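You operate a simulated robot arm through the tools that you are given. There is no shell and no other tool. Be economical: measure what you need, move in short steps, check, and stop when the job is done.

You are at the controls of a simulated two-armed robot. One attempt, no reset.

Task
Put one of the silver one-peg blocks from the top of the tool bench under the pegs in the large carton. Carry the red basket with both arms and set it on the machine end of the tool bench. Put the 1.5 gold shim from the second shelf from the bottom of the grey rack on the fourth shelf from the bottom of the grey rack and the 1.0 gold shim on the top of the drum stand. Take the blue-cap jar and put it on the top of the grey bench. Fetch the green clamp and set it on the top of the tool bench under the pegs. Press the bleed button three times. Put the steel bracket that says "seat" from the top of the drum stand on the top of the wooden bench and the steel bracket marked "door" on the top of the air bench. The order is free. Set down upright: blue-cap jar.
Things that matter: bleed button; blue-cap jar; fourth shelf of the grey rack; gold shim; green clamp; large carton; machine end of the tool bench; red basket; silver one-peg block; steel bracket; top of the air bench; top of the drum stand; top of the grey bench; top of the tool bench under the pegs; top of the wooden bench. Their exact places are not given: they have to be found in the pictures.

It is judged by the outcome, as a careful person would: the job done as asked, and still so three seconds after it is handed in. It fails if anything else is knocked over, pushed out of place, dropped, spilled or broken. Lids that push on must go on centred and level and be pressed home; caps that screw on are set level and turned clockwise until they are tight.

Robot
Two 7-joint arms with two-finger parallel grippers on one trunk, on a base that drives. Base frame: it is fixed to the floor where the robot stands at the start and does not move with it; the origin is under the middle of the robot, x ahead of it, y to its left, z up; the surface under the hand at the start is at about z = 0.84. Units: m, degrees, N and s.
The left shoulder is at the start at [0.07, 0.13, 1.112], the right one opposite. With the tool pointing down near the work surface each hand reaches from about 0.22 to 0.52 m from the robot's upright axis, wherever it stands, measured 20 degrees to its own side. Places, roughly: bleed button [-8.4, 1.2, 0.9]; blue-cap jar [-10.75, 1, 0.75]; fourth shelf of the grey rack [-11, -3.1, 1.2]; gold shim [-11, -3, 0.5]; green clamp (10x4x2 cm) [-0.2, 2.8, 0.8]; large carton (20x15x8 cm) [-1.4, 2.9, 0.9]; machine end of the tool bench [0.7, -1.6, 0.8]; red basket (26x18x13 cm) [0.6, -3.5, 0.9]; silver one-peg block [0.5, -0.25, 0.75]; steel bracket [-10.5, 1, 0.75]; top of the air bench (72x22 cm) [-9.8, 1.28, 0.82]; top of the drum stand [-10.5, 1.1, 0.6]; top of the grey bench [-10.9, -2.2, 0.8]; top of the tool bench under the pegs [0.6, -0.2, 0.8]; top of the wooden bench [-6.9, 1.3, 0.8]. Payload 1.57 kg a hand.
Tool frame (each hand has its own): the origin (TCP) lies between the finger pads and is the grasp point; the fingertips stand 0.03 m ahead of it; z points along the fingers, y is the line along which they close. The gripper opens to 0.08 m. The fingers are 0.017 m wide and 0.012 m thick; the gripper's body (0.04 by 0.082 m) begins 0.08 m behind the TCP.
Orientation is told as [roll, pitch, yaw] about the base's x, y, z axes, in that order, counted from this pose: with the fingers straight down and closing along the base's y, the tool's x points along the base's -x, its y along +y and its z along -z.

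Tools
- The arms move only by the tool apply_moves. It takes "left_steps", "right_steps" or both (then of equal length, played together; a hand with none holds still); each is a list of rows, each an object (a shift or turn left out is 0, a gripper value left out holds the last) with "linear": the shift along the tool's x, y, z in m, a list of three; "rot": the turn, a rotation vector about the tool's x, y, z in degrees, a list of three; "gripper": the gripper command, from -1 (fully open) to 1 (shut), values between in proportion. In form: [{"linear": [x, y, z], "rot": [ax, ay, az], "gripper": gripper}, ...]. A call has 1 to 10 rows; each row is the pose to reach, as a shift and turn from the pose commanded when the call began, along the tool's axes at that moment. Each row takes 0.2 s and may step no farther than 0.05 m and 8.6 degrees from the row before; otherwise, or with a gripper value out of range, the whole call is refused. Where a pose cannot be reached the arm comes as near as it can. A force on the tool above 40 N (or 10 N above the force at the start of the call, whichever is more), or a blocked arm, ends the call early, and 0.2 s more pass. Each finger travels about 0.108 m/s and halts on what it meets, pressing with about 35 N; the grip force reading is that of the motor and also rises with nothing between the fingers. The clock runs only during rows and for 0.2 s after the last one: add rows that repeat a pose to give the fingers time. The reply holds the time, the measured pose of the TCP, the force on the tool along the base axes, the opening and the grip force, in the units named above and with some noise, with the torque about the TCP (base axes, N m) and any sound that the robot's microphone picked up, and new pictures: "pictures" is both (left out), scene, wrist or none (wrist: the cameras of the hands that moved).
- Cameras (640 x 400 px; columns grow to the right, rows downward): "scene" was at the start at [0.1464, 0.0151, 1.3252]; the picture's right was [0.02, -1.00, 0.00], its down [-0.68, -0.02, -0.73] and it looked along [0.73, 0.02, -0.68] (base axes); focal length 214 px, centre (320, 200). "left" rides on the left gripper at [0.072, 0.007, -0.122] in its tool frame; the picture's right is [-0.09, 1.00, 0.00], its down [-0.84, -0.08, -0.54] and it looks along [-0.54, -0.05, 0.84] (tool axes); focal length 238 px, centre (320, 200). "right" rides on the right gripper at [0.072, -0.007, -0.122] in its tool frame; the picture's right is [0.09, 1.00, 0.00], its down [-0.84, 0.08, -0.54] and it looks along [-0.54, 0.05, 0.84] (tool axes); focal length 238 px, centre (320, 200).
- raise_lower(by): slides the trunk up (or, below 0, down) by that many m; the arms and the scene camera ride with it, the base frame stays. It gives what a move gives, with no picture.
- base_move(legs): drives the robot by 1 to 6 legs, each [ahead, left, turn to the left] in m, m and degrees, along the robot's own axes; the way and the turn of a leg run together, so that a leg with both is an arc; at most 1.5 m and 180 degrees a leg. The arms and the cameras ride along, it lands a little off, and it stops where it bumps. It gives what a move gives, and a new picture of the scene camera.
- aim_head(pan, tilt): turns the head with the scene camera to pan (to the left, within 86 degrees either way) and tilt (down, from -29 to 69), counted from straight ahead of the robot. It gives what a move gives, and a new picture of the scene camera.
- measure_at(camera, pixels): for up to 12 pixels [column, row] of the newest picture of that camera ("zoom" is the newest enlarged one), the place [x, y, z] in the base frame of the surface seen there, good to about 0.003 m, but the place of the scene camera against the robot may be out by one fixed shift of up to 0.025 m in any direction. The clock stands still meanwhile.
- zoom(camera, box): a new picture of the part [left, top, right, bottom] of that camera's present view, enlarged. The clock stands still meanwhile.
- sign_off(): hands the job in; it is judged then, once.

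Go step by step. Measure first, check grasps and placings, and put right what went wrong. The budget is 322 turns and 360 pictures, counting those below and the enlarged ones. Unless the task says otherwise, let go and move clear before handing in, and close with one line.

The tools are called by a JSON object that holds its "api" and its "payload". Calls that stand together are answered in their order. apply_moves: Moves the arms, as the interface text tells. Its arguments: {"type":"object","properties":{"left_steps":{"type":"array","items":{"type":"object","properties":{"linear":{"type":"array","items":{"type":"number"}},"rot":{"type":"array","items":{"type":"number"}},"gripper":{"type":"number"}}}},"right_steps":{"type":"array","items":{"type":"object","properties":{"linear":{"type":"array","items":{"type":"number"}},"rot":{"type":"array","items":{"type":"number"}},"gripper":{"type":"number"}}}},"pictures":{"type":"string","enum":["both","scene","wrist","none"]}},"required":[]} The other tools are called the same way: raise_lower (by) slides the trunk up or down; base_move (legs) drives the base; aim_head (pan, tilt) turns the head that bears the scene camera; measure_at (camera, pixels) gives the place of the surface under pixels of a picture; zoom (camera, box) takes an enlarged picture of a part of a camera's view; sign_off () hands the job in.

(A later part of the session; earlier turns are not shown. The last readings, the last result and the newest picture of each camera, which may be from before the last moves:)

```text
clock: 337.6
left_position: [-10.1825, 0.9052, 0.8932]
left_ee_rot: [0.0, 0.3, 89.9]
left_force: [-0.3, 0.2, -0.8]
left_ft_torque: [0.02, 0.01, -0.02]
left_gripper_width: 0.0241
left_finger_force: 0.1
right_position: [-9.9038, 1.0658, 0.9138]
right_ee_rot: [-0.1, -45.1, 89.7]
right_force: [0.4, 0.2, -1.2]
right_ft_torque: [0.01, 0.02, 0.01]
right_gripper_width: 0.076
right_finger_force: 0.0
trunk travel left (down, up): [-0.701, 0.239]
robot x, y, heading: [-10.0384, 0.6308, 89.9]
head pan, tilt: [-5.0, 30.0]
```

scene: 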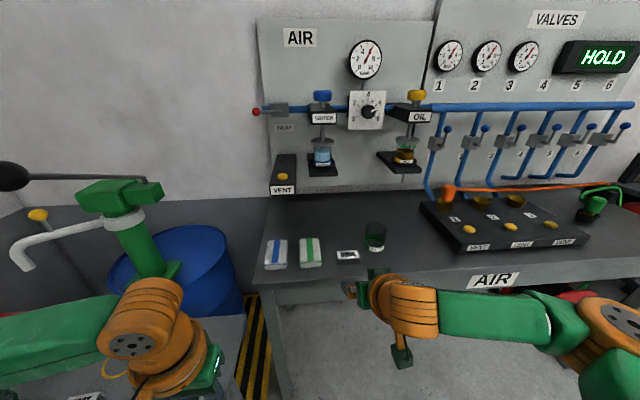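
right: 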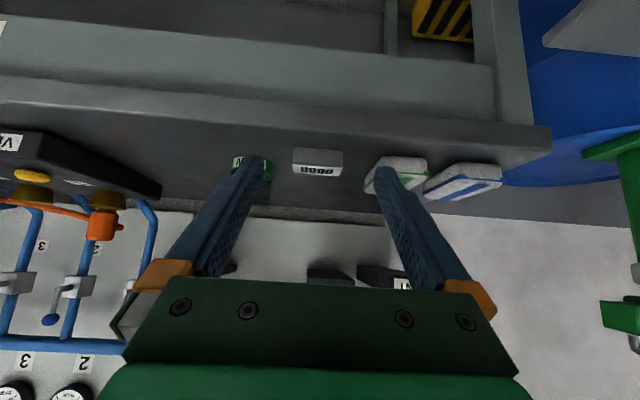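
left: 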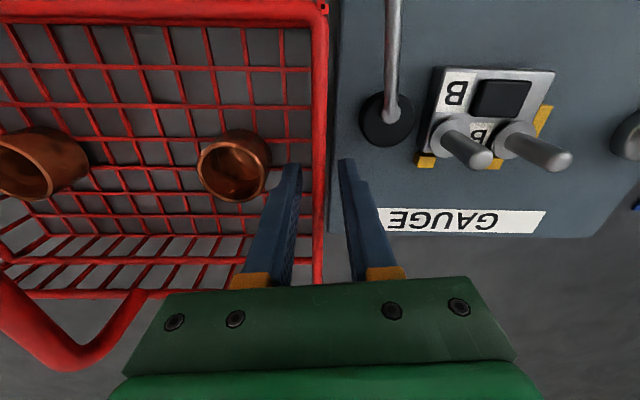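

DOOR sits on the air bench. Next the blue-cap jar: back off, go left, lower.

{"api": "base_move", "payload": {"legs": [[-0.4, 0, 0], [0, 0.75, 0]]}}

{"api": "raise_lower", "payload": {"by": -0.15}}

{"api": "aim_head", "payload": {"pan": 0, "tilt": 30}}

{"api": "apply_moves", "payload": {"right_steps": [{"linear": [0, 0, 0], "gripper": -1}], "pictures": "wrist"}}

```text
clock: 343.8
left_position: [-10.9346, 0.5065, 0.892]
left_ee_rot: [-0.1, 0.4, 89.9]
left_force: [0.0, 0.3, -0.4]
left_ft_torque: [0.0, -0.03, 0.01]
left_gripper_width: 0.024
left_finger_force: 0.0
right_position: [-10.657, 0.669, 0.9125]
right_ee_rot: [-0.1, -45.0, 89.8]
right_force: [-0.7, -0.2, 0.4]
right_ft_torque: [-0.01, 0.02, 0.0]
right_gripper_width: 0.0759
right_finger_force: 0.3
trunk travel left (down, up): [-0.701, 0.239]
robot x, y, heading: [-10.7909, 0.2312, 90.1]
head pan, tilt: [-5.0, 30.0]
```

scene: 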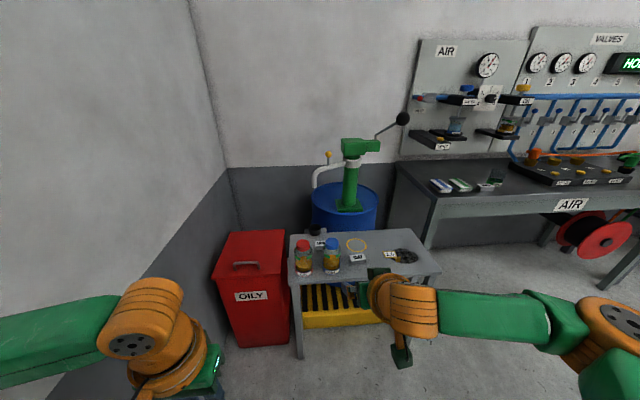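

```text
clock: 345.6
left_position: [-10.9342, 0.507, 0.7427]
left_ee_rot: [-0.1, 0.3, 89.9]
left_force: [-0.4, 0.1, 0.1]
left_ft_torque: [0.01, 0.01, 0.03]
left_gripper_width: 0.0238
left_finger_force: 0.1
right_position: [-10.6578, 0.6677, 0.762]
right_ee_rot: [-0.1, -45.0, 89.9]
right_force: [-0.3, 0.7, 0.6]
right_ft_torque: [-0.02, 0.02, -0.03]
right_gripper_width: 0.0762
right_finger_force: 0.1
trunk travel left (down, up): [-0.551, 0.389]
robot x, y, heading: [-10.7905, 0.2321, 90.2]
head pan, tilt: [-5.0, 30.0]
```

```text
clock: 346.2
left_position: [-10.9362, 0.5065, 0.7442]
left_ee_rot: [-0.1, 0.5, 89.9]
left_force: [2.1, -0.9, 0.0]
left_ft_torque: [0.02, 0.03, 0.01]
left_gripper_width: 0.0239
left_finger_force: 0.0
right_position: [-10.6577, 0.6673, 0.7632]
right_ee_rot: [-0.1, -45.0, 89.8]
right_force: [0.0, 0.9, 0.2]
right_ft_torque: [0.04, -0.02, 0.02]
right_gripper_width: 0.076
right_finger_force: 0.1
trunk travel left (down, up): [-0.551, 0.389]
robot x, y, heading: [-10.7878, 0.2322, 90.0]
head pan, tilt: [0.0, 30.0]
```

scene: 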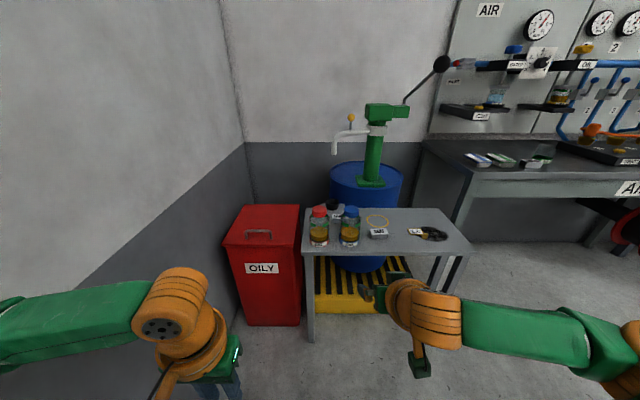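

```text
clock: 346.6
left_position: [-10.9356, 0.506, 0.7424]
left_ee_rot: [0.0, 0.4, 89.9]
left_force: [-0.6, -0.3, 0.8]
left_ft_torque: [0.0, 0.0, 0.0]
left_gripper_width: 0.024
left_finger_force: 0.0
right_position: [-10.6576, 0.6684, 0.7638]
right_ee_rot: [-0.2, -45.0, 89.9]
right_force: [-0.6, -0.2, 0.3]
right_ft_torque: [0.01, 0.01, -0.01]
right_gripper_width: 0.08
right_finger_force: 0.2
trunk travel left (down, up): [-0.551, 0.389]
robot x, y, heading: [-10.7884, 0.2325, 89.9]
head pan, tilt: [0.0, 30.0]
```

right: 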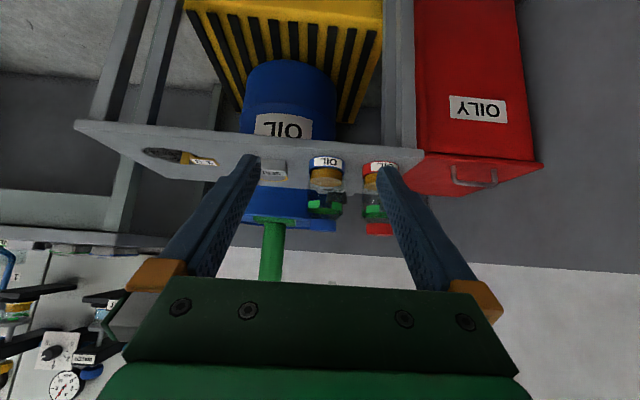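

{"api": "zoom", "payload": {"camera": "right", "box": [250, 145, 410, 245]}}

{"api": "zoom", "payload": {"camera": "scene", "box": [295, 195, 405, 260]}}

{"api": "measure_at", "payload": {"camera": "right", "pixels": [[312, 162], [325, 163], [341, 163], [325, 180], [312, 180], [341, 182], [325, 210], [366, 165], [330, 225], [320, 205]]}}

```text
4.00 times, centred on (330, 195) of right
```

zoom: 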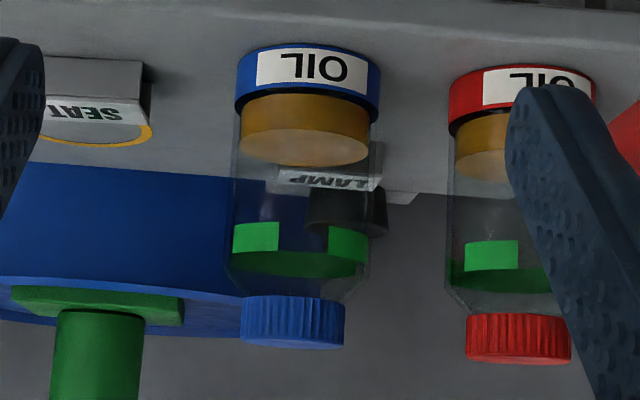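

```text
5.82 times, centred on (350, 228) of scene
```

zoom: 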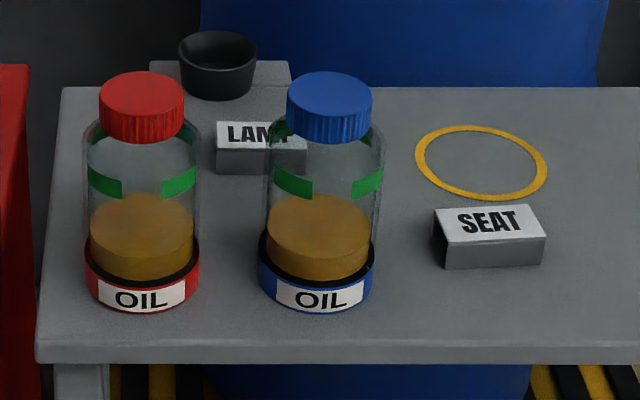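

```text
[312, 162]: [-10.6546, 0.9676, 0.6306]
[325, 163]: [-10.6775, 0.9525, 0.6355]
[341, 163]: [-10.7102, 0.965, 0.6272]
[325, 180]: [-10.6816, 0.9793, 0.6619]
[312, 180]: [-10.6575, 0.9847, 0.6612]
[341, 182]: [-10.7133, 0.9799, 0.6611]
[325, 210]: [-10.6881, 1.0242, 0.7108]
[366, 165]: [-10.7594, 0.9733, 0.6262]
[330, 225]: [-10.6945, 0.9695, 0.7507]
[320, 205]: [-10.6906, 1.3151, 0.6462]
```

Blue-cap jar: body ~6.7 cm wide, axis ≈(-10.683,0.985). Roll in 20 cm, align, and check before closing in.

{"api": "base_move", "payload": {"legs": [[0.2, 0, 0]]}}

{"api": "apply_moves", "payload": {"right_steps": [{"linear": [-0.01, 0.0125, 0.0]}, {"linear": [-0.0304, 0.0255, 0.0]}, {"linear": [-0.0304, 0.0255, 0.03]}, {"linear": [-0.0304, 0.0255, 0.03]}], "pictures": "wrist"}}

```text
clock: 348.2
left_position: [-10.9349, 0.7052, 0.7426]
left_ee_rot: [-0.2, 0.5, 89.8]
left_force: [0.5, -0.2, 0.2]
left_ft_torque: [0.0, 0.02, 0.03]
left_gripper_width: 0.0237
left_finger_force: 0.0
right_position: [-10.658, 0.8673, 0.7631]
right_ee_rot: [-0.1, -45.0, 89.9]
right_force: [-0.3, -0.1, -0.7]
right_ft_torque: [0.0, 0.01, 0.04]
right_gripper_width: 0.0797
right_finger_force: 0.1
trunk travel left (down, up): [-0.551, 0.389]
robot x, y, heading: [-10.7919, 0.4334, 90.1]
head pan, tilt: [0.0, 30.0]
```

scene: 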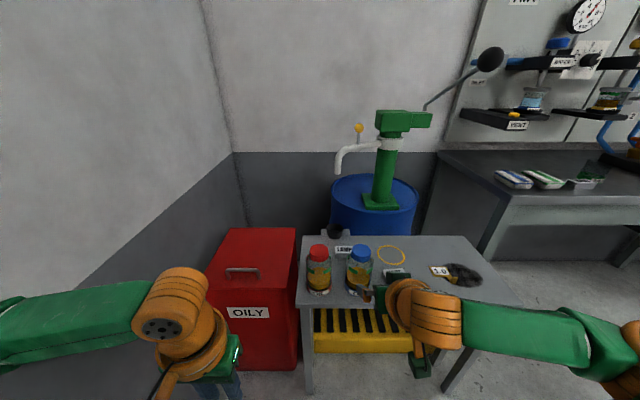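

```text
clock: 349.2
left_position: [-10.9352, 0.7058, 0.7432]
left_ee_rot: [-0.1, 0.3, 89.8]
left_force: [-0.4, 0.7, 0.3]
left_ft_torque: [-0.01, 0.02, -0.02]
left_gripper_width: 0.024
left_finger_force: 0.0
right_position: [-10.6836, 0.9096, 0.7647]
right_ee_rot: [-0.2, -45.1, 89.9]
right_force: [-1.0, 0.1, -0.1]
right_ft_torque: [0.0, 0.0, 0.0]
right_gripper_width: 0.0799
right_finger_force: 0.0
trunk travel left (down, up): [-0.551, 0.389]
robot x, y, heading: [-10.7888, 0.431, 90.0]
head pan, tilt: [0.0, 30.0]
```

right: 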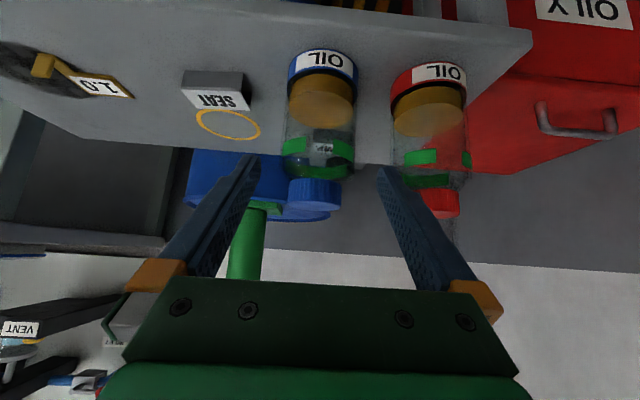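

Jar well centred. Refine its axis, then close in.

{"api": "measure_at", "payload": {"camera": "right", "pixels": [[290, 70], [323, 68], [357, 75], [313, 185], [290, 190], [338, 192], [391, 80], [313, 205]]}}

```text
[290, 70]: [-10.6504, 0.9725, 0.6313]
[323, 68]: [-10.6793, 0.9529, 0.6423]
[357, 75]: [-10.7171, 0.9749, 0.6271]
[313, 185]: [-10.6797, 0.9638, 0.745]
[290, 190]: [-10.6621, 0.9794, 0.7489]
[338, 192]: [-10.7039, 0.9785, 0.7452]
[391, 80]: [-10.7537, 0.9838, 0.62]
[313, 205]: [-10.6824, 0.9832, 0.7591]
```

{"api": "apply_moves", "payload": {"right_steps": [{"linear": [-0.001, 0, 0.03]}, {"linear": [-0.002, 0, 0.06]}, {"linear": [-0.0026, 0, 0.085]}, {"linear": [-0.0026, 0, 0.1054]}, {"linear": [-0.0026, 0, 0.1054]}], "pictures": "both"}}

```text
clock: 350.4
left_position: [-10.936, 0.7056, 0.7453]
left_ee_rot: [-0.1, 0.3, 89.8]
left_force: [-1.4, -1.2, -0.1]
left_ft_torque: [-0.03, 0.01, 0.04]
left_gripper_width: 0.024
left_finger_force: 0.0
right_position: [-10.6821, 0.9848, 0.6906]
right_ee_rot: [-0.1, -45.1, 89.8]
right_force: [0.5, 0.5, -0.7]
right_ft_torque: [0.03, 0.0, 0.02]
right_gripper_width: 0.0801
right_finger_force: 0.0
trunk travel left (down, up): [-0.551, 0.389]
robot x, y, heading: [-10.79, 0.4333, 90.0]
head pan, tilt: [0.0, 30.0]
```

scene: 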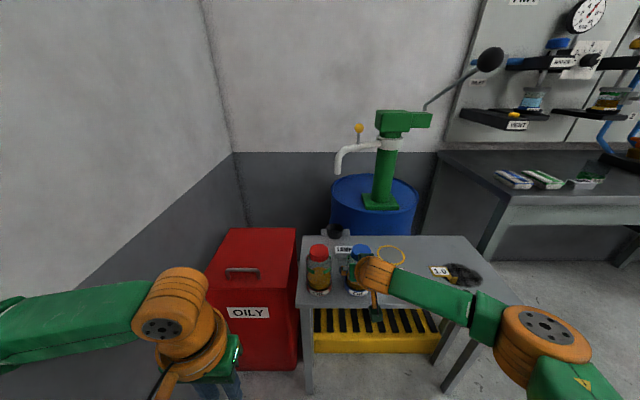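
right: 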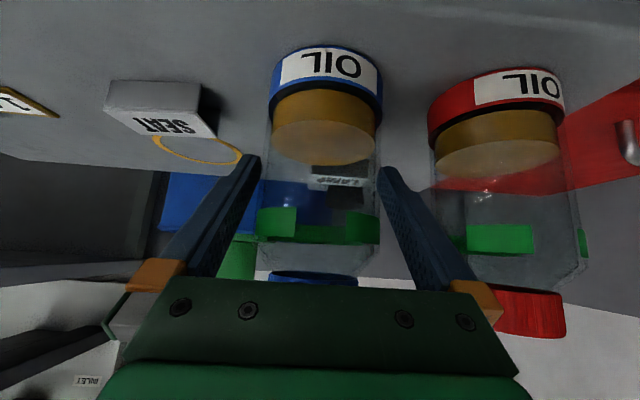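

Fingers straddle the glass body. Close and lift.

{"api": "apply_moves", "payload": {"right_steps": [{"gripper": 0}, {"gripper": 1}, {"gripper": 1}, {"gripper": 1}], "pictures": "none"}}

{"api": "apply_moves", "payload": {"right_steps": [{"linear": [-0.01, 0, -0.01]}, {"linear": [-0.025, 0, -0.025]}, {"linear": [-0.04, 0, -0.04]}, {"linear": [-0.055, 0, -0.055]}, {"linear": [-0.065, 0, -0.065]}], "pictures": "both"}}

```text
clock: 351.4
left_position: [-10.9347, 0.706, 0.7432]
left_ee_rot: [-0.1, 0.3, 89.8]
left_force: [0.3, 0.4, -0.2]
left_ft_torque: [0.03, 0.04, -0.04]
left_gripper_width: 0.024
left_finger_force: 0.0
right_position: [-10.6824, 0.9868, 0.6893]
right_ee_rot: [-0.2, -44.9, 89.8]
right_force: [-1.1, -0.8, 0.9]
right_ft_torque: [0.01, 0.01, 0.03]
right_gripper_width: 0.0706
right_finger_force: 34.9
trunk travel left (down, up): [-0.551, 0.389]
robot x, y, heading: [-10.7867, 0.4303, 90.1]
head pan, tilt: [0.0, 30.0]
```

```text
clock: 352.6
left_position: [-10.9353, 0.7045, 0.7435]
left_ee_rot: [-0.1, 0.4, 89.9]
left_force: [0.0, 0.2, -0.8]
left_ft_torque: [0.01, 0.0, 0.05]
left_gripper_width: 0.024
left_finger_force: 0.1
right_position: [-10.6834, 0.9869, 0.7828]
right_ee_rot: [-0.1, -45.0, 90.0]
right_force: [0.0, 0.7, -1.8]
right_ft_torque: [-0.03, 0.02, 0.0]
right_gripper_width: 0.0707
right_finger_force: 34.8
trunk travel left (down, up): [-0.551, 0.389]
robot x, y, heading: [-10.7888, 0.4302, 90.1]
head pan, tilt: [0.0, 30.0]
```

scene: 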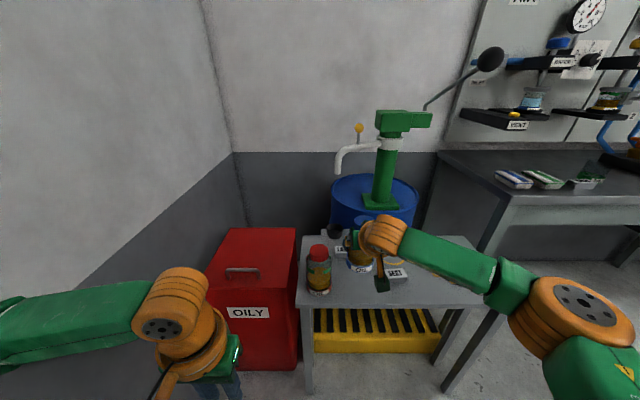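
right: 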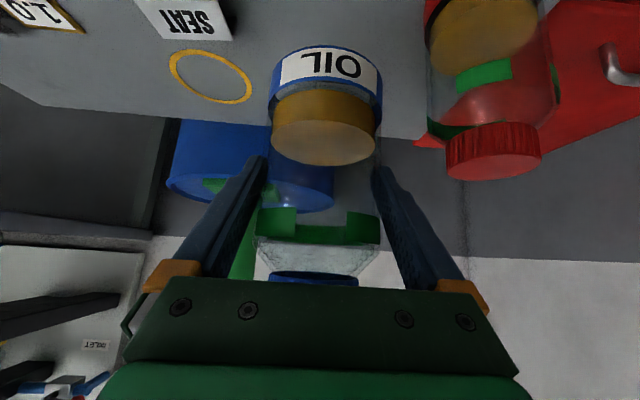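

Jar held upright (opening 0.0707). Back off, raise, move clear of the wall, turn and go to the grey bench.

{"api": "base_move", "payload": {"legs": [[-0.45, 0, 0], [0, -0.9, 0]]}}

{"api": "raise_lower", "payload": {"by": 0.2}}

{"api": "base_move", "payload": {"legs": [[0, 0, 90], [0, 1.2, 0], [0, 1.2, 0]]}}

```text
clock: 359.7
left_position: [-10.0297, 0.2596, 0.744]
left_ee_rot: [-0.1, 0.4, 89.6]
left_force: [0.2, 0.3, 0.3]
left_ft_torque: [-0.02, 0.03, 0.01]
left_gripper_width: 0.024
left_finger_force: 0.0
right_position: [-9.7761, 0.5392, 0.7821]
right_ee_rot: [-0.1, -45.0, 89.5]
right_force: [0.7, -1.3, -1.4]
right_ft_torque: [-0.02, 0.02, -0.02]
right_gripper_width: 0.0705
right_finger_force: 34.8
trunk travel left (down, up): [-0.551, 0.389]
robot x, y, heading: [-9.8882, -0.0133, 90.2]
head pan, tilt: [0.0, 30.0]
```

scene: 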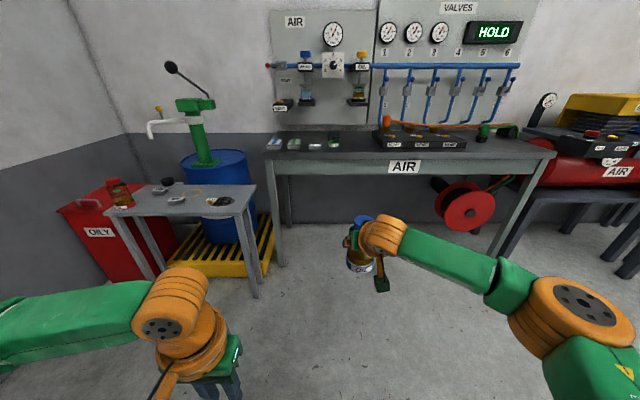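

```text
clock: 361.8
left_position: [-10.0313, 0.2608, 0.9427]
left_ee_rot: [-0.1, 0.4, 89.5]
left_force: [0.3, -0.4, -0.5]
left_ft_torque: [0.01, -0.04, -0.02]
left_gripper_width: 0.024
left_finger_force: 0.1
right_position: [-9.7765, 0.5394, 0.9832]
right_ee_rot: [-0.1, -44.9, 89.5]
right_force: [0.8, 0.2, -1.6]
right_ft_torque: [-0.03, 0.0, 0.0]
right_gripper_width: 0.0706
right_finger_force: 35.0
trunk travel left (down, up): [-0.751, 0.189]
robot x, y, heading: [-9.8837, -0.0177, 89.7]
head pan, tilt: [0.0, 30.0]
```

```text
clock: 377.2
left_position: [-10.3254, -2.5125, 0.9426]
left_ee_rot: [0.1, 0.5, 174.5]
left_force: [0.1, -0.5, 1.1]
left_ft_torque: [0.0, 0.0, 0.0]
left_gripper_width: 0.0238
left_finger_force: 0.0
right_position: [-10.5807, -2.235, 0.9825]
right_ee_rot: [-0.1, -45.0, 174.5]
right_force: [0.4, -0.5, -2.3]
right_ft_torque: [0.02, -0.03, 0.03]
right_gripper_width: 0.0708
right_finger_force: 34.4
trunk travel left (down, up): [-0.751, 0.189]
robot x, y, heading: [-10.0373, -2.3952, 174.8]
head pan, tilt: [0.0, 30.0]
```

scene: 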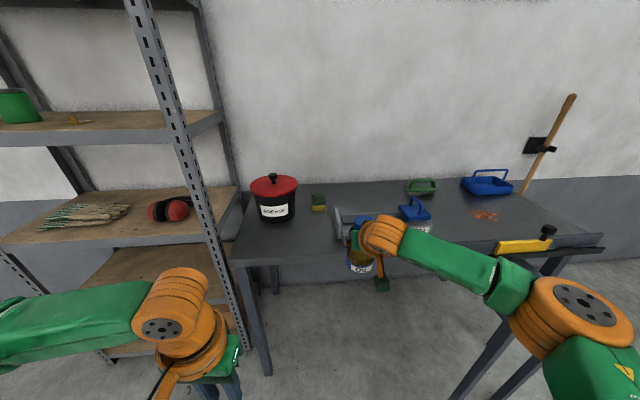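

I've reached the grey bench; measure its top and free space.

{"api": "zoom", "payload": {"camera": "scene", "box": [220, 150, 620, 290]}}

{"api": "measure_at", "payload": {"camera": "scene", "pixels": [[300, 240], [300, 225], [275, 210], [318, 203], [340, 215], [450, 215], [485, 215], [550, 215], [520, 248], [560, 250], [290, 190], [420, 205]]}}

```text
1.60 times, centred on (420, 220) of scene
```

zoom: 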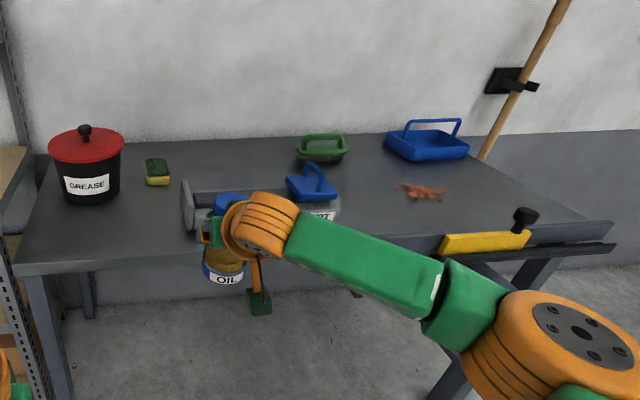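

```text
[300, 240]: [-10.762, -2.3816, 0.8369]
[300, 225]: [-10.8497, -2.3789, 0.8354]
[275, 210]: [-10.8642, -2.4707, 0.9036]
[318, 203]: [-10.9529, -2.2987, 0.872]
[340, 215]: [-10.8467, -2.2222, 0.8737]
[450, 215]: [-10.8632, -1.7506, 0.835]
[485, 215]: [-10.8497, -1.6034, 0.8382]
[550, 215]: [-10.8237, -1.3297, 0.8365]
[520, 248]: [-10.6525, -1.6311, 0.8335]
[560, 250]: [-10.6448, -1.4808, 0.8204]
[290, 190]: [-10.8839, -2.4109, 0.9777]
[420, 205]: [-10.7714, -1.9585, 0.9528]
```

Free area around (-10.85,-1.80), right of the long scoop box. Square up and shift right.

{"api": "base_move", "payload": {"legs": [[0, 0, 5.2], [0, -0.48, 0]]}}

{"api": "apply_moves", "payload": {"right_steps": [{"linear": [0, 0, 0]}], "pictures": "wrist"}}

```text
clock: 380.6
left_position: [-10.3136, -2.0585, 0.9419]
left_ee_rot: [-0.2, 0.5, 180.0]
left_force: [-0.2, 0.0, 0.0]
left_ft_torque: [0.0, 0.02, 0.04]
left_gripper_width: 0.0238
left_finger_force: 0.0
right_position: [-10.5938, -1.8072, 0.982]
right_ee_rot: [-0.3, -44.9, 180.0]
right_force: [1.3, -0.6, -1.0]
right_ft_torque: [0.02, -0.01, -0.02]
right_gripper_width: 0.0707
right_finger_force: 34.9
trunk travel left (down, up): [-0.751, 0.189]
robot x, y, heading: [-10.0385, -1.9108, -180.1]
head pan, tilt: [0.0, 30.0]
```

scene: 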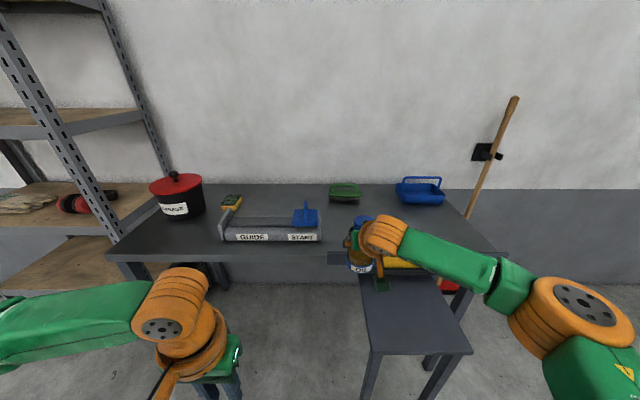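

```text
clock: 381.0
left_position: [-10.3124, -2.0569, 0.9423]
left_ee_rot: [-0.1, 0.3, 179.9]
left_force: [0.5, 0.7, 0.4]
left_ft_torque: [-0.02, -0.03, -0.03]
left_gripper_width: 0.024
left_finger_force: 0.1
right_position: [-10.5937, -1.8071, 0.9838]
right_ee_rot: [-0.1, -44.9, 179.9]
right_force: [-0.6, 0.3, -1.6]
right_ft_torque: [-0.03, -0.01, 0.03]
right_gripper_width: 0.0707
right_finger_force: 34.7
trunk travel left (down, up): [-0.751, 0.189]
robot x, y, heading: [-10.0388, -1.9096, -179.9]
head pan, tilt: [0.0, 30.0]
```

right: 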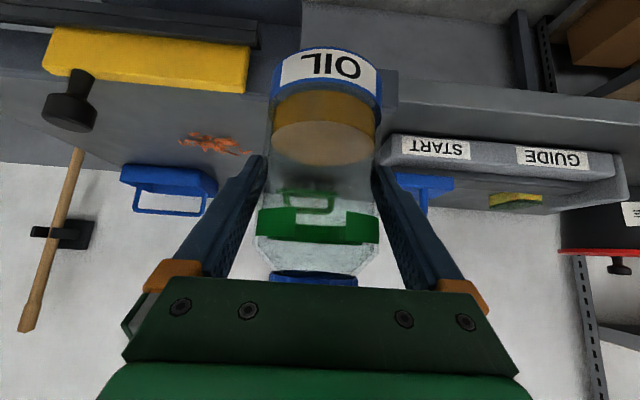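

{"api": "measure_at", "payload": {"camera": "right", "pixels": [[382, 155], [385, 140], [248, 75], [240, 45], [240, 145], [255, 125], [388, 115], [245, 110], [130, 175], [160, 120], [385, 105], [420, 205]]}}

{"api": "zoom", "payload": {"camera": "scene", "box": [200, 170, 500, 300]}}

```text
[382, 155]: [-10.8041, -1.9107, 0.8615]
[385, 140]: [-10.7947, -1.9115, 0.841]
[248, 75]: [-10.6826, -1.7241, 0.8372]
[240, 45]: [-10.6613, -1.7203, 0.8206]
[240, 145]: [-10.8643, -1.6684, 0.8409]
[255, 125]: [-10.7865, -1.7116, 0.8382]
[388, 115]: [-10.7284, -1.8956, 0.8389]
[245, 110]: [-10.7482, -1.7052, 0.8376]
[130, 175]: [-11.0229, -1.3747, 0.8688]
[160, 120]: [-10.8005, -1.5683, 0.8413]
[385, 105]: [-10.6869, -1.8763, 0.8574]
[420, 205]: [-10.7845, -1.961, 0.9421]
```

```text
2.13 times, centred on (350, 235) of scene
```

zoom: 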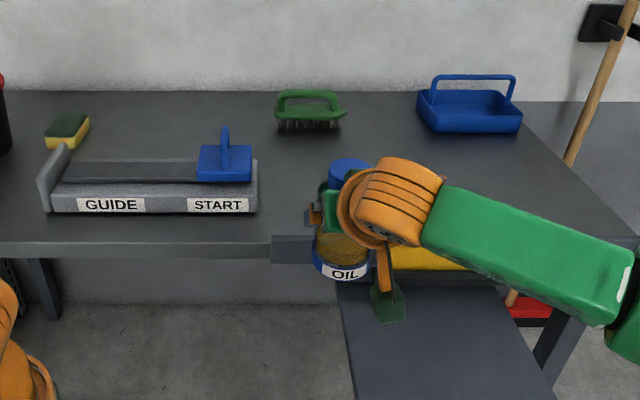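

A grey stool stands before the bench at (415,320); check it before rolling in.

{"api": "measure_at", "payload": {"camera": "scene", "pixels": [[370, 345], [470, 350], [365, 310], [440, 285], [415, 330], [375, 375], [440, 380]]}}

{"api": "aim_head", "payload": {"pan": -10, "tilt": 60}}

```text
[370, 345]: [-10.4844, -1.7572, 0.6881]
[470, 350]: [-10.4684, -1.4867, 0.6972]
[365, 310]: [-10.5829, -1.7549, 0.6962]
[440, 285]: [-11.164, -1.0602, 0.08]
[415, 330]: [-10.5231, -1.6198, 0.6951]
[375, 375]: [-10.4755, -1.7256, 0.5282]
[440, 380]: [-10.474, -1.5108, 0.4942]
```

```text
clock: 381.9
left_position: [-10.3116, -2.0561, 0.9438]
left_ee_rot: [0.0, 0.4, 179.9]
left_force: [-0.3, -0.3, 0.2]
left_ft_torque: [0.0, 0.04, 0.01]
left_gripper_width: 0.024
left_finger_force: 0.1
right_position: [-10.5941, -1.8063, 0.9821]
right_ee_rot: [-0.1, -44.8, 179.9]
right_force: [0.7, 0.0, -1.5]
right_ft_torque: [0.0, -0.01, -0.03]
right_gripper_width: 0.0705
right_finger_force: 35.2
trunk travel left (down, up): [-0.751, 0.189]
robot x, y, heading: [-10.0396, -1.9104, -179.7]
head pan, tilt: [-10.0, 60.0]
```

scene: 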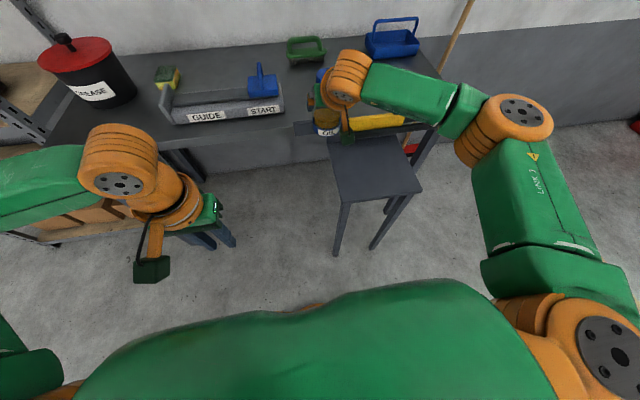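

The stool's front is at x≈-10.48, so I only roll 0.15 m and set the jar at about (-10.785,-1.807), clear of the front lip.

{"api": "base_move", "payload": {"legs": [[0.15, 0, 0]]}}

{"api": "apply_moves", "payload": {"right_steps": [{"linear": [-0.014, 0, 0.014]}, {"linear": [-0.029, 0, 0.029]}, {"linear": [-0.029, 0, 0.029]}], "pictures": "both"}}

```text
clock: 383.3
left_position: [-10.4587, -2.0589, 0.9441]
left_ee_rot: [-0.1, 0.3, 180.1]
left_force: [-0.7, 0.4, -0.6]
left_ft_torque: [0.0, 0.0, -0.02]
left_gripper_width: 0.024
left_finger_force: 0.1
right_position: [-10.7409, -1.8068, 0.9848]
right_ee_rot: [0.0, -45.1, 180.0]
right_force: [-0.2, -0.2, -1.7]
right_ft_torque: [0.0, 0.02, 0.0]
right_gripper_width: 0.0706
right_finger_force: 34.7
trunk travel left (down, up): [-0.751, 0.189]
robot x, y, heading: [-10.1877, -1.9121, -179.7]
head pan, tilt: [-10.0, 60.0]
```

scene: 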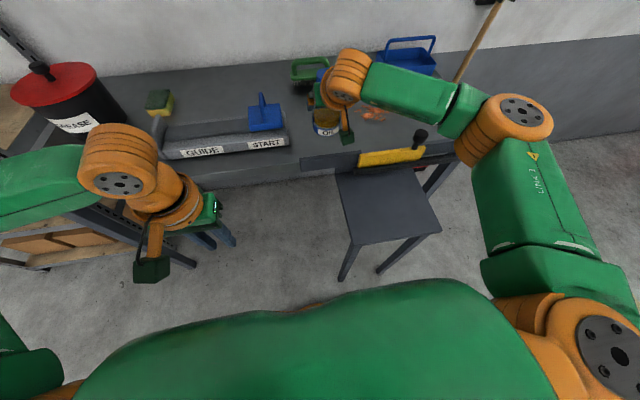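

```text
clock: 384.1
left_position: [-10.4608, -2.0587, 0.9432]
left_ee_rot: [-0.2, 0.4, 180.0]
left_force: [0.3, 0.5, 0.2]
left_ft_torque: [0.01, -0.02, -0.01]
left_gripper_width: 0.0241
left_finger_force: 0.2
right_position: [-10.7815, -1.8058, 0.9822]
right_ee_rot: [-0.1, -44.9, -180.1]
right_force: [-0.5, 0.4, -1.7]
right_ft_torque: [0.01, -0.05, -0.02]
right_gripper_width: 0.0707
right_finger_force: 35.4
trunk travel left (down, up): [-0.751, 0.189]
robot x, y, heading: [-10.1896, -1.9116, -179.7]
head pan, tilt: [-10.0, 60.0]
```

scene: 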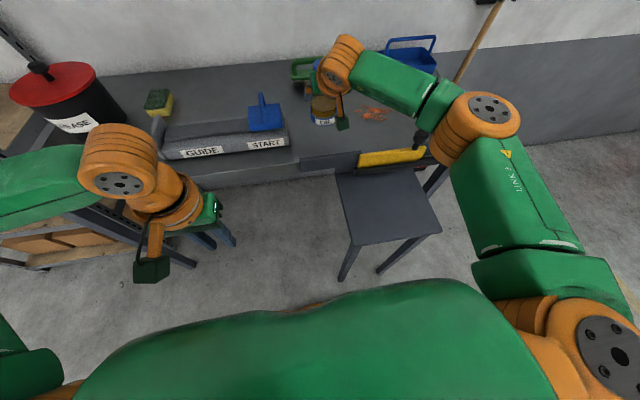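
right: 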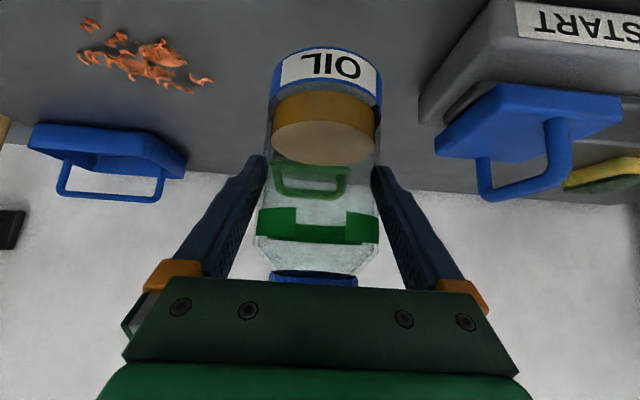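

Push 3 cm deeper and lower most of the way.

{"api": "apply_moves", "payload": {"right_steps": [{"linear": [-0.021, 0, 0.021]}, {"linear": [-0.007, 0, 0.035]}, {"linear": [0.008, 0, 0.05]}, {"linear": [0.02, 0, 0.062]}, {"linear": [0.023, 0, 0.065]}, {"linear": [0.023, 0, 0.065]}], "pictures": "both"}}

```text
clock: 385.5
left_position: [-10.46, -2.0587, 0.9428]
left_ee_rot: [-0.2, 0.4, 180.0]
left_force: [-1.2, -0.6, -0.3]
left_ft_torque: [-0.01, -0.01, 0.03]
left_gripper_width: 0.0239
left_finger_force: 0.2
right_position: [-10.8121, -1.8078, 0.9182]
right_ee_rot: [-0.1, -45.1, 180.0]
right_force: [0.6, 0.6, -2.2]
right_ft_torque: [-0.01, 0.0, 0.0]
right_gripper_width: 0.0706
right_finger_force: 35.2
trunk travel left (down, up): [-0.751, 0.189]
robot x, y, heading: [-10.1862, -1.9102, -179.8]
head pan, tilt: [-10.0, 60.0]
```

scene: 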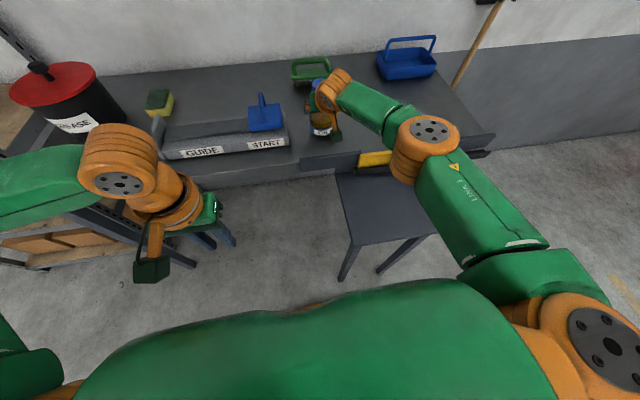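
right: 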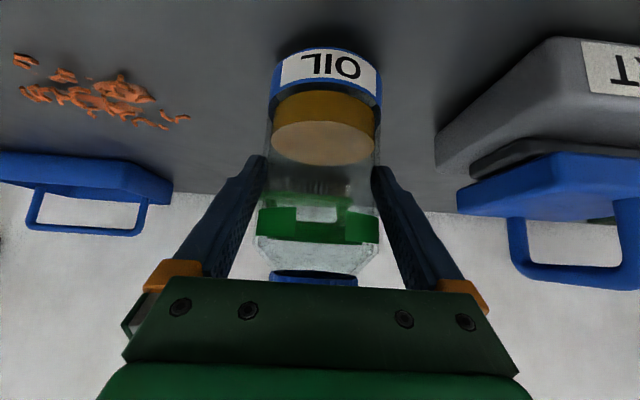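

Check elbow clearance over the black knob before lowering the last centimetre.

{"api": "measure_at", "payload": {"camera": "scene", "pixels": [[430, 130], [400, 170], [405, 180], [370, 160]]}}

{"api": "apply_moves", "payload": {"right_steps": [{"linear": [0.003, 0, 0.003]}, {"linear": [0.005, 0, 0.005]}, {"linear": [0.0065, 0, 0.0065]}, {"linear": [0.0065, 0, 0.0065]}], "pictures": "none"}}

```text
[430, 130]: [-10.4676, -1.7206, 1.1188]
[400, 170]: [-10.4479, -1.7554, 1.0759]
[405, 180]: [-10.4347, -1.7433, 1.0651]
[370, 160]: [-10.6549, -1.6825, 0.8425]
```

```text
clock: 386.5
left_position: [-10.4591, -2.0581, 0.944]
left_ee_rot: [-0.1, 0.3, 179.9]
left_force: [0.1, -0.7, 0.4]
left_ft_torque: [-0.01, 0.0, 0.0]
left_gripper_width: 0.0241
left_finger_force: 0.1
right_position: [-10.8118, -1.8076, 0.9121]
right_ee_rot: [-0.1, -45.1, 180.0]
right_force: [-1.6, 0.5, 3.5]
right_ft_torque: [-0.01, 0.32, -0.02]
right_gripper_width: 0.0711
right_finger_force: 35.0
trunk travel left (down, up): [-0.751, 0.189]
robot x, y, heading: [-10.1865, -1.9153, -179.7]
head pan, tilt: [-10.0, 60.0]
```

Contact beginning; press 1 mm more, then release.

{"api": "apply_moves", "payload": {"right_steps": [{"linear": [0.001, 0, 0.001]}, {"linear": [0.001, 0, 0.001], "gripper": 0.0}, {"linear": [0.001, 0, 0.001], "gripper": -1}, {"linear": [0.001, 0, 0.001], "gripper": -1}, {"linear": [0.001, 0, -0.03], "gripper": -1}, {"linear": [0.001, 0, -0.06], "gripper": -1}, {"linear": [0.001, 0, -0.09], "gripper": -1}, {"linear": [0.001, 0, -0.12], "gripper": -1}, {"linear": [0.02, 0, -0.15], "gripper": -1}], "pictures": "both"}}

```text
clock: 388.5
left_position: [-10.4588, -2.0582, 0.9431]
left_ee_rot: [-0.1, 0.3, 180.0]
left_force: [-0.1, -1.4, 0.0]
left_ft_torque: [-0.01, -0.01, 0.02]
left_gripper_width: 0.0239
left_finger_force: 0.0
right_position: [-10.6908, -1.8088, 1.0028]
right_ee_rot: [0.0, -45.0, 179.9]
right_force: [-0.7, 0.3, -0.2]
right_ft_torque: [-0.01, 0.03, -0.01]
right_gripper_width: 0.0798
right_finger_force: 0.1
trunk travel left (down, up): [-0.751, 0.189]
robot x, y, heading: [-10.1856, -1.9127, -179.8]
head pan, tilt: [-10.0, 60.0]
```

scene: 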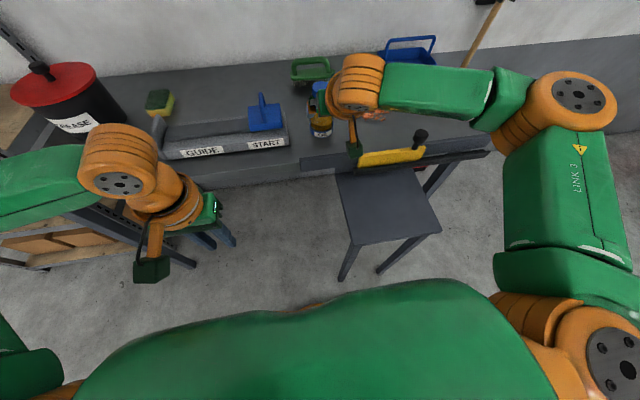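
right: 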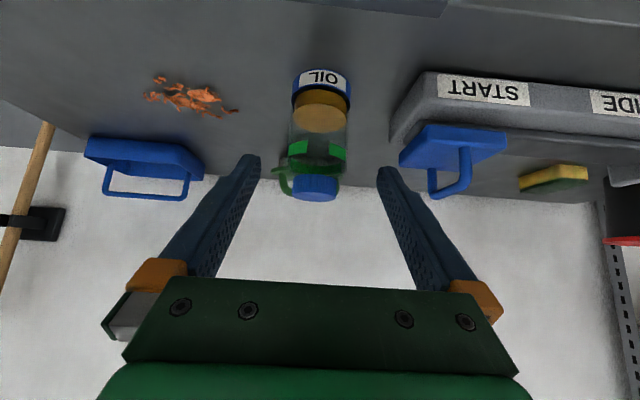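

Jar stands upright. Now back for the SEAT bracket.

{"api": "base_move", "payload": {"legs": [[-0.25, 0, 0], [0, 0, -90], [1.4, 0.4, 0], [0.6, 0.35, 0]]}}

{"api": "raise_lower", "payload": {"by": -0.27}}

{"api": "aim_head", "payload": {"pan": 0, "tilt": 30}}

{"api": "apply_moves", "payload": {"right_steps": [{"gripper": -1}], "pictures": "wrist"}}

```text
clock: 404.5
left_position: [-10.8965, 0.3594, 0.9432]
left_ee_rot: [-0.1, 0.3, 91.4]
left_force: [-0.1, 0.1, -0.2]
left_ft_torque: [-0.03, -0.03, 0.01]
left_gripper_width: 0.024
left_finger_force: 0.1
right_position: [-10.6525, 0.5975, 1.0025]
right_ee_rot: [-0.1, -45.0, 91.2]
right_force: [-0.5, 0.3, 0.3]
right_ft_torque: [-0.01, -0.01, 0.01]
right_gripper_width: 0.0802
right_finger_force: 0.1
trunk travel left (down, up): [-0.751, 0.189]
robot x, y, heading: [-10.7451, 0.0916, 91.6]
head pan, tilt: [-10.0, 60.0]
```

scene: 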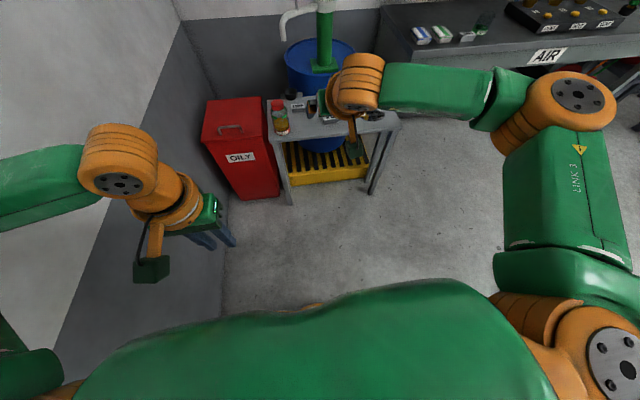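

```text
clock: 407.2
left_position: [-10.8974, 0.3602, 0.674]
left_ee_rot: [-0.1, 0.3, 91.3]
left_force: [-0.3, 0.3, 0.6]
left_ft_torque: [-0.01, 0.02, 0.01]
left_gripper_width: 0.0241
left_finger_force: 0.1
right_position: [-10.6518, 0.5987, 0.732]
right_ee_rot: [0.0, -44.9, 91.4]
right_force: [0.4, -0.2, -0.9]
right_ft_torque: [0.02, -0.04, 0.03]
right_gripper_width: 0.08
right_finger_force: 0.0
trunk travel left (down, up): [-0.481, 0.459]
robot x, y, heading: [-10.747, 0.0873, 91.2]
head pan, tilt: [-10.0, 60.0]
```

```text
clock: 408.2
left_position: [-10.8982, 0.3608, 0.6743]
left_ee_rot: [-0.2, 0.4, 91.1]
left_force: [0.9, 0.1, -0.5]
left_ft_torque: [0.02, 0.01, -0.04]
left_gripper_width: 0.024
left_finger_force: 0.0
right_position: [-10.6525, 0.5981, 0.7323]
right_ee_rot: [-0.2, -45.0, 91.2]
right_force: [-0.3, 0.1, 0.3]
right_ft_torque: [-0.01, -0.04, -0.01]
right_gripper_width: 0.0801
right_finger_force: 0.0
trunk travel left (down, up): [-0.481, 0.459]
robot x, y, heading: [-10.7477, 0.0895, 91.3]
head pan, tilt: [0.0, 30.0]
```

scene: 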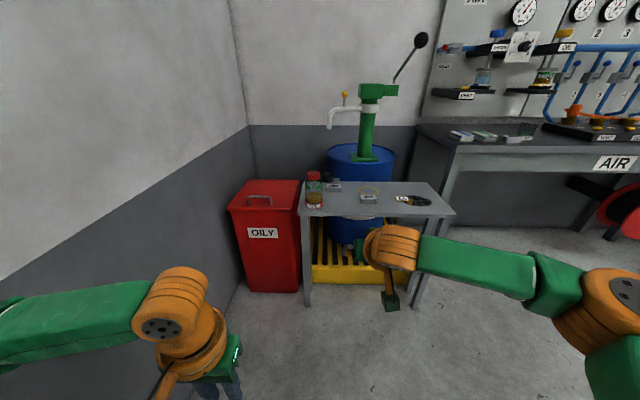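

```text
clock: 408.6
left_position: [-10.8974, 0.3594, 0.6735]
left_ee_rot: [-0.1, 0.4, 91.3]
left_force: [0.1, -0.9, 0.7]
left_ft_torque: [0.03, -0.01, 0.02]
left_gripper_width: 0.024
left_finger_force: 0.0
right_position: [-10.6533, 0.5981, 0.7342]
right_ee_rot: [0.0, -45.0, 91.3]
right_force: [0.2, -0.3, -0.2]
right_ft_torque: [0.02, 0.02, 0.0]
right_gripper_width: 0.0802
right_finger_force: 0.1
trunk travel left (down, up): [-0.481, 0.459]
robot x, y, heading: [-10.7442, 0.0891, 91.5]
head pan, tilt: [0.0, 30.0]
```

right: 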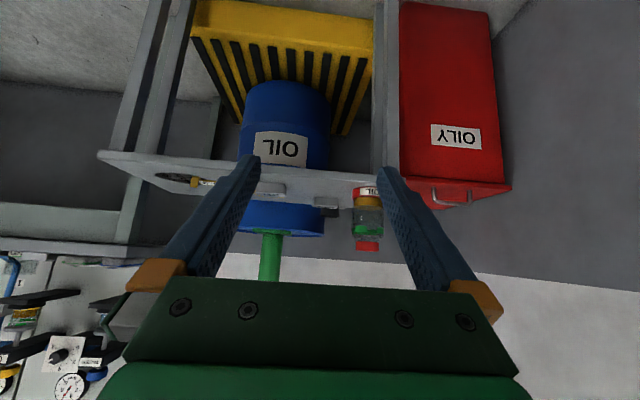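

{"api": "base_move", "payload": {"legs": [[0, 0, -1.4], [0.26, -0.073, 0]]}}

{"api": "apply_moves", "payload": {"right_steps": [{"gripper": -1}], "pictures": "wrist"}}

```text
clock: 410.8
left_position: [-10.8172, 0.6249, 0.6725]
left_ee_rot: [-0.1, 0.4, 89.8]
left_force: [-1.2, 0.8, -0.4]
left_ft_torque: [-0.03, -0.01, -0.02]
left_gripper_width: 0.024
left_finger_force: 0.1
right_position: [-10.5668, 0.8564, 0.7328]
right_ee_rot: [-0.1, -45.1, 89.7]
right_force: [0.0, 0.7, 0.1]
right_ft_torque: [-0.03, -0.02, 0.07]
right_gripper_width: 0.08
right_finger_force: 0.0
trunk travel left (down, up): [-0.481, 0.459]
robot x, y, heading: [-10.6716, 0.3499, 89.9]
head pan, tilt: [0.0, 30.0]
```

scene: 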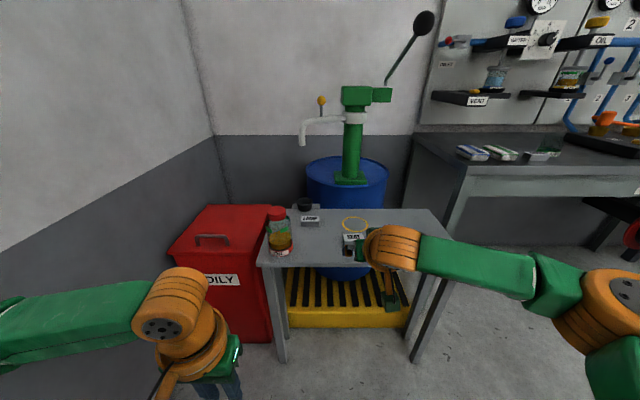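

```text
clock: 411.2
left_position: [-10.8192, 0.6234, 0.6735]
left_ee_rot: [-0.2, 0.4, 89.8]
left_force: [-0.5, -0.1, -0.6]
left_ft_torque: [0.0, 0.0, 0.01]
left_gripper_width: 0.0242
left_finger_force: 0.0
right_position: [-10.5683, 0.8549, 0.7321]
right_ee_rot: [-0.1, -45.0, 89.8]
right_force: [-0.3, 0.7, -0.3]
right_ft_torque: [-0.02, -0.02, -0.02]
right_gripper_width: 0.08
right_finger_force: 0.0
trunk travel left (down, up): [-0.481, 0.459]
robot x, y, heading: [-10.6719, 0.3518, 90.0]
head pan, tilt: [0.0, 30.0]
```

right: 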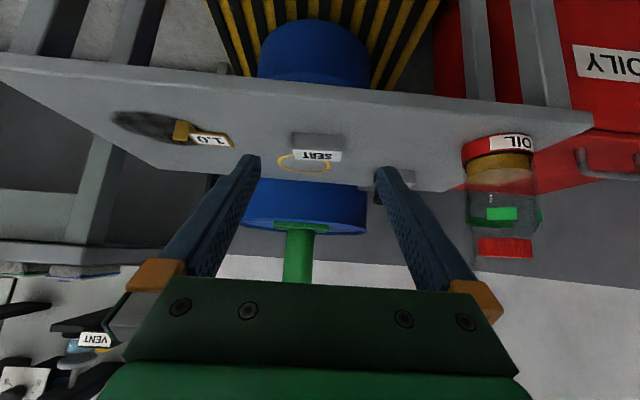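

{"api": "measure_at", "payload": {"camera": "right", "pixels": [[295, 140], [318, 142], [344, 142], [318, 155], [293, 152], [341, 158], [318, 120], [180, 130]]}}

```text
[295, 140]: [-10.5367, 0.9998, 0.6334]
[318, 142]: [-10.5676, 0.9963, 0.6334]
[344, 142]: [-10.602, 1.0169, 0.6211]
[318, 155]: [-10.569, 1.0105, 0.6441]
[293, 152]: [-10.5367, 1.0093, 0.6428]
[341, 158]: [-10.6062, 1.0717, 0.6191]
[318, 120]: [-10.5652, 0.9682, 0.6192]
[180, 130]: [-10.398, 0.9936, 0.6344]
```

Centred on SEAT. Approach and grip.

{"api": "apply_moves", "payload": {"right_steps": [{"linear": [-0.02, 0, 0.035]}, {"linear": [-0.0438, 0, 0.07]}, {"linear": [-0.0438, 0, 0.105]}, {"linear": [-0.0438, 0, 0.135]}, {"linear": [-0.0438, 0, 0.1598]}, {"linear": [-0.0438, 0, 0.1598], "gripper": 0}, {"linear": [-0.0438, 0, 0.1598], "gripper": 1}, {"linear": [-0.0438, 0, 0.1598], "gripper": 1}, {"linear": [-0.0438, 0, 0.1598], "gripper": 1}], "pictures": "wrist"}}

```text
clock: 413.2
left_position: [-10.8182, 0.6243, 0.6716]
left_ee_rot: [-0.1, 0.4, 89.8]
left_force: [0.7, 0.2, -0.3]
left_ft_torque: [0.02, -0.02, 0.0]
left_gripper_width: 0.0239
left_finger_force: 0.1
right_position: [-10.5648, 0.9831, 0.6563]
right_ee_rot: [0.0, -45.1, 89.8]
right_force: [-0.2, 0.5, -0.1]
right_ft_torque: [0.01, 0.0, 0.07]
right_gripper_width: 0.0638
right_finger_force: 34.9
right hand out of reach, approached as far as the arm can: row 5, 6, 7, 8, 9
trunk travel left (down, up): [-0.481, 0.459]
robot x, y, heading: [-10.6747, 0.3497, 90.0]
head pan, tilt: [0.0, 30.0]
```

right: 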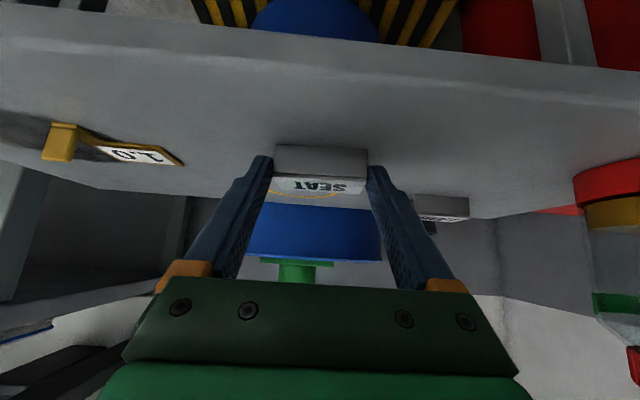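

Reach was 1.6 cm short, so the grip is only at the front edge. Open, roll 3 cm ahead, and regrip.

{"api": "apply_moves", "payload": {"right_steps": [{"gripper": -1}, {"gripper": -1}, {"gripper": -1}], "pictures": "none"}}

{"api": "base_move", "payload": {"legs": [[0.04, 0, 0]]}}

{"api": "apply_moves", "payload": {"right_steps": [{"gripper": -1}], "pictures": "wrist"}}

```text
clock: 414.0
left_position: [-10.8184, 0.6243, 0.6732]
left_ee_rot: [0.0, 0.4, 89.9]
left_force: [-0.5, -0.1, -0.3]
left_ft_torque: [-0.01, 0.0, 0.01]
left_gripper_width: 0.0236
left_finger_force: 0.0
right_position: [-10.5648, 0.9818, 0.6563]
right_ee_rot: [-0.2, -45.1, 89.7]
right_force: [-0.2, 0.0, 0.9]
right_ft_torque: [0.01, -0.03, 0.01]
right_gripper_width: 0.08
right_finger_force: 0.0
trunk travel left (down, up): [-0.481, 0.459]
robot x, y, heading: [-10.6739, 0.35, 90.1]
head pan, tilt: [0.0, 30.0]
```

```text
clock: 414.9
left_position: [-10.819, 0.6645, 0.6714]
left_ee_rot: [-0.1, 0.4, 89.8]
left_force: [-0.1, -0.7, -0.9]
left_ft_torque: [-0.03, 0.02, 0.03]
left_gripper_width: 0.024
left_finger_force: 0.0
right_position: [-10.5655, 1.0222, 0.6555]
right_ee_rot: [-0.1, -44.9, 89.8]
right_force: [0.1, 0.1, -0.7]
right_ft_torque: [-0.01, 0.03, -0.01]
right_gripper_width: 0.0802
right_finger_force: 0.1
trunk travel left (down, up): [-0.481, 0.459]
robot x, y, heading: [-10.6696, 0.3885, 90.0]
head pan, tilt: [0.0, 30.0]
```

scene: 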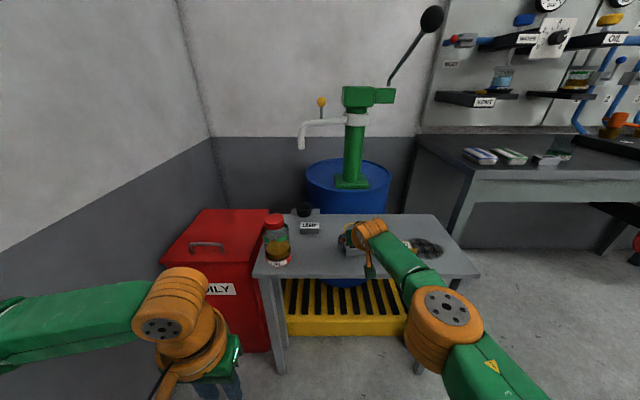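

```text
clock: 415.3
left_position: [-10.8175, 0.6644, 0.6729]
left_ee_rot: [-0.1, 0.3, 89.9]
left_force: [0.0, 0.0, 0.6]
left_ft_torque: [0.0, -0.02, 0.01]
left_gripper_width: 0.024
left_finger_force: 0.0
right_position: [-10.5664, 1.022, 0.6568]
right_ee_rot: [-0.1, -45.0, 89.8]
right_force: [-0.4, 0.0, 0.3]
right_ft_torque: [0.0, -0.01, 0.0]
right_gripper_width: 0.0802
right_finger_force: 0.0
trunk travel left (down, up): [-0.481, 0.459]
robot x, y, heading: [-10.6728, 0.3877, 90.2]
head pan, tilt: [0.0, 30.0]
```

right: 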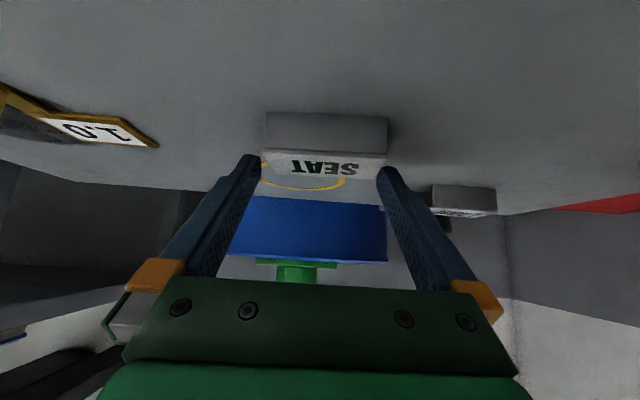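

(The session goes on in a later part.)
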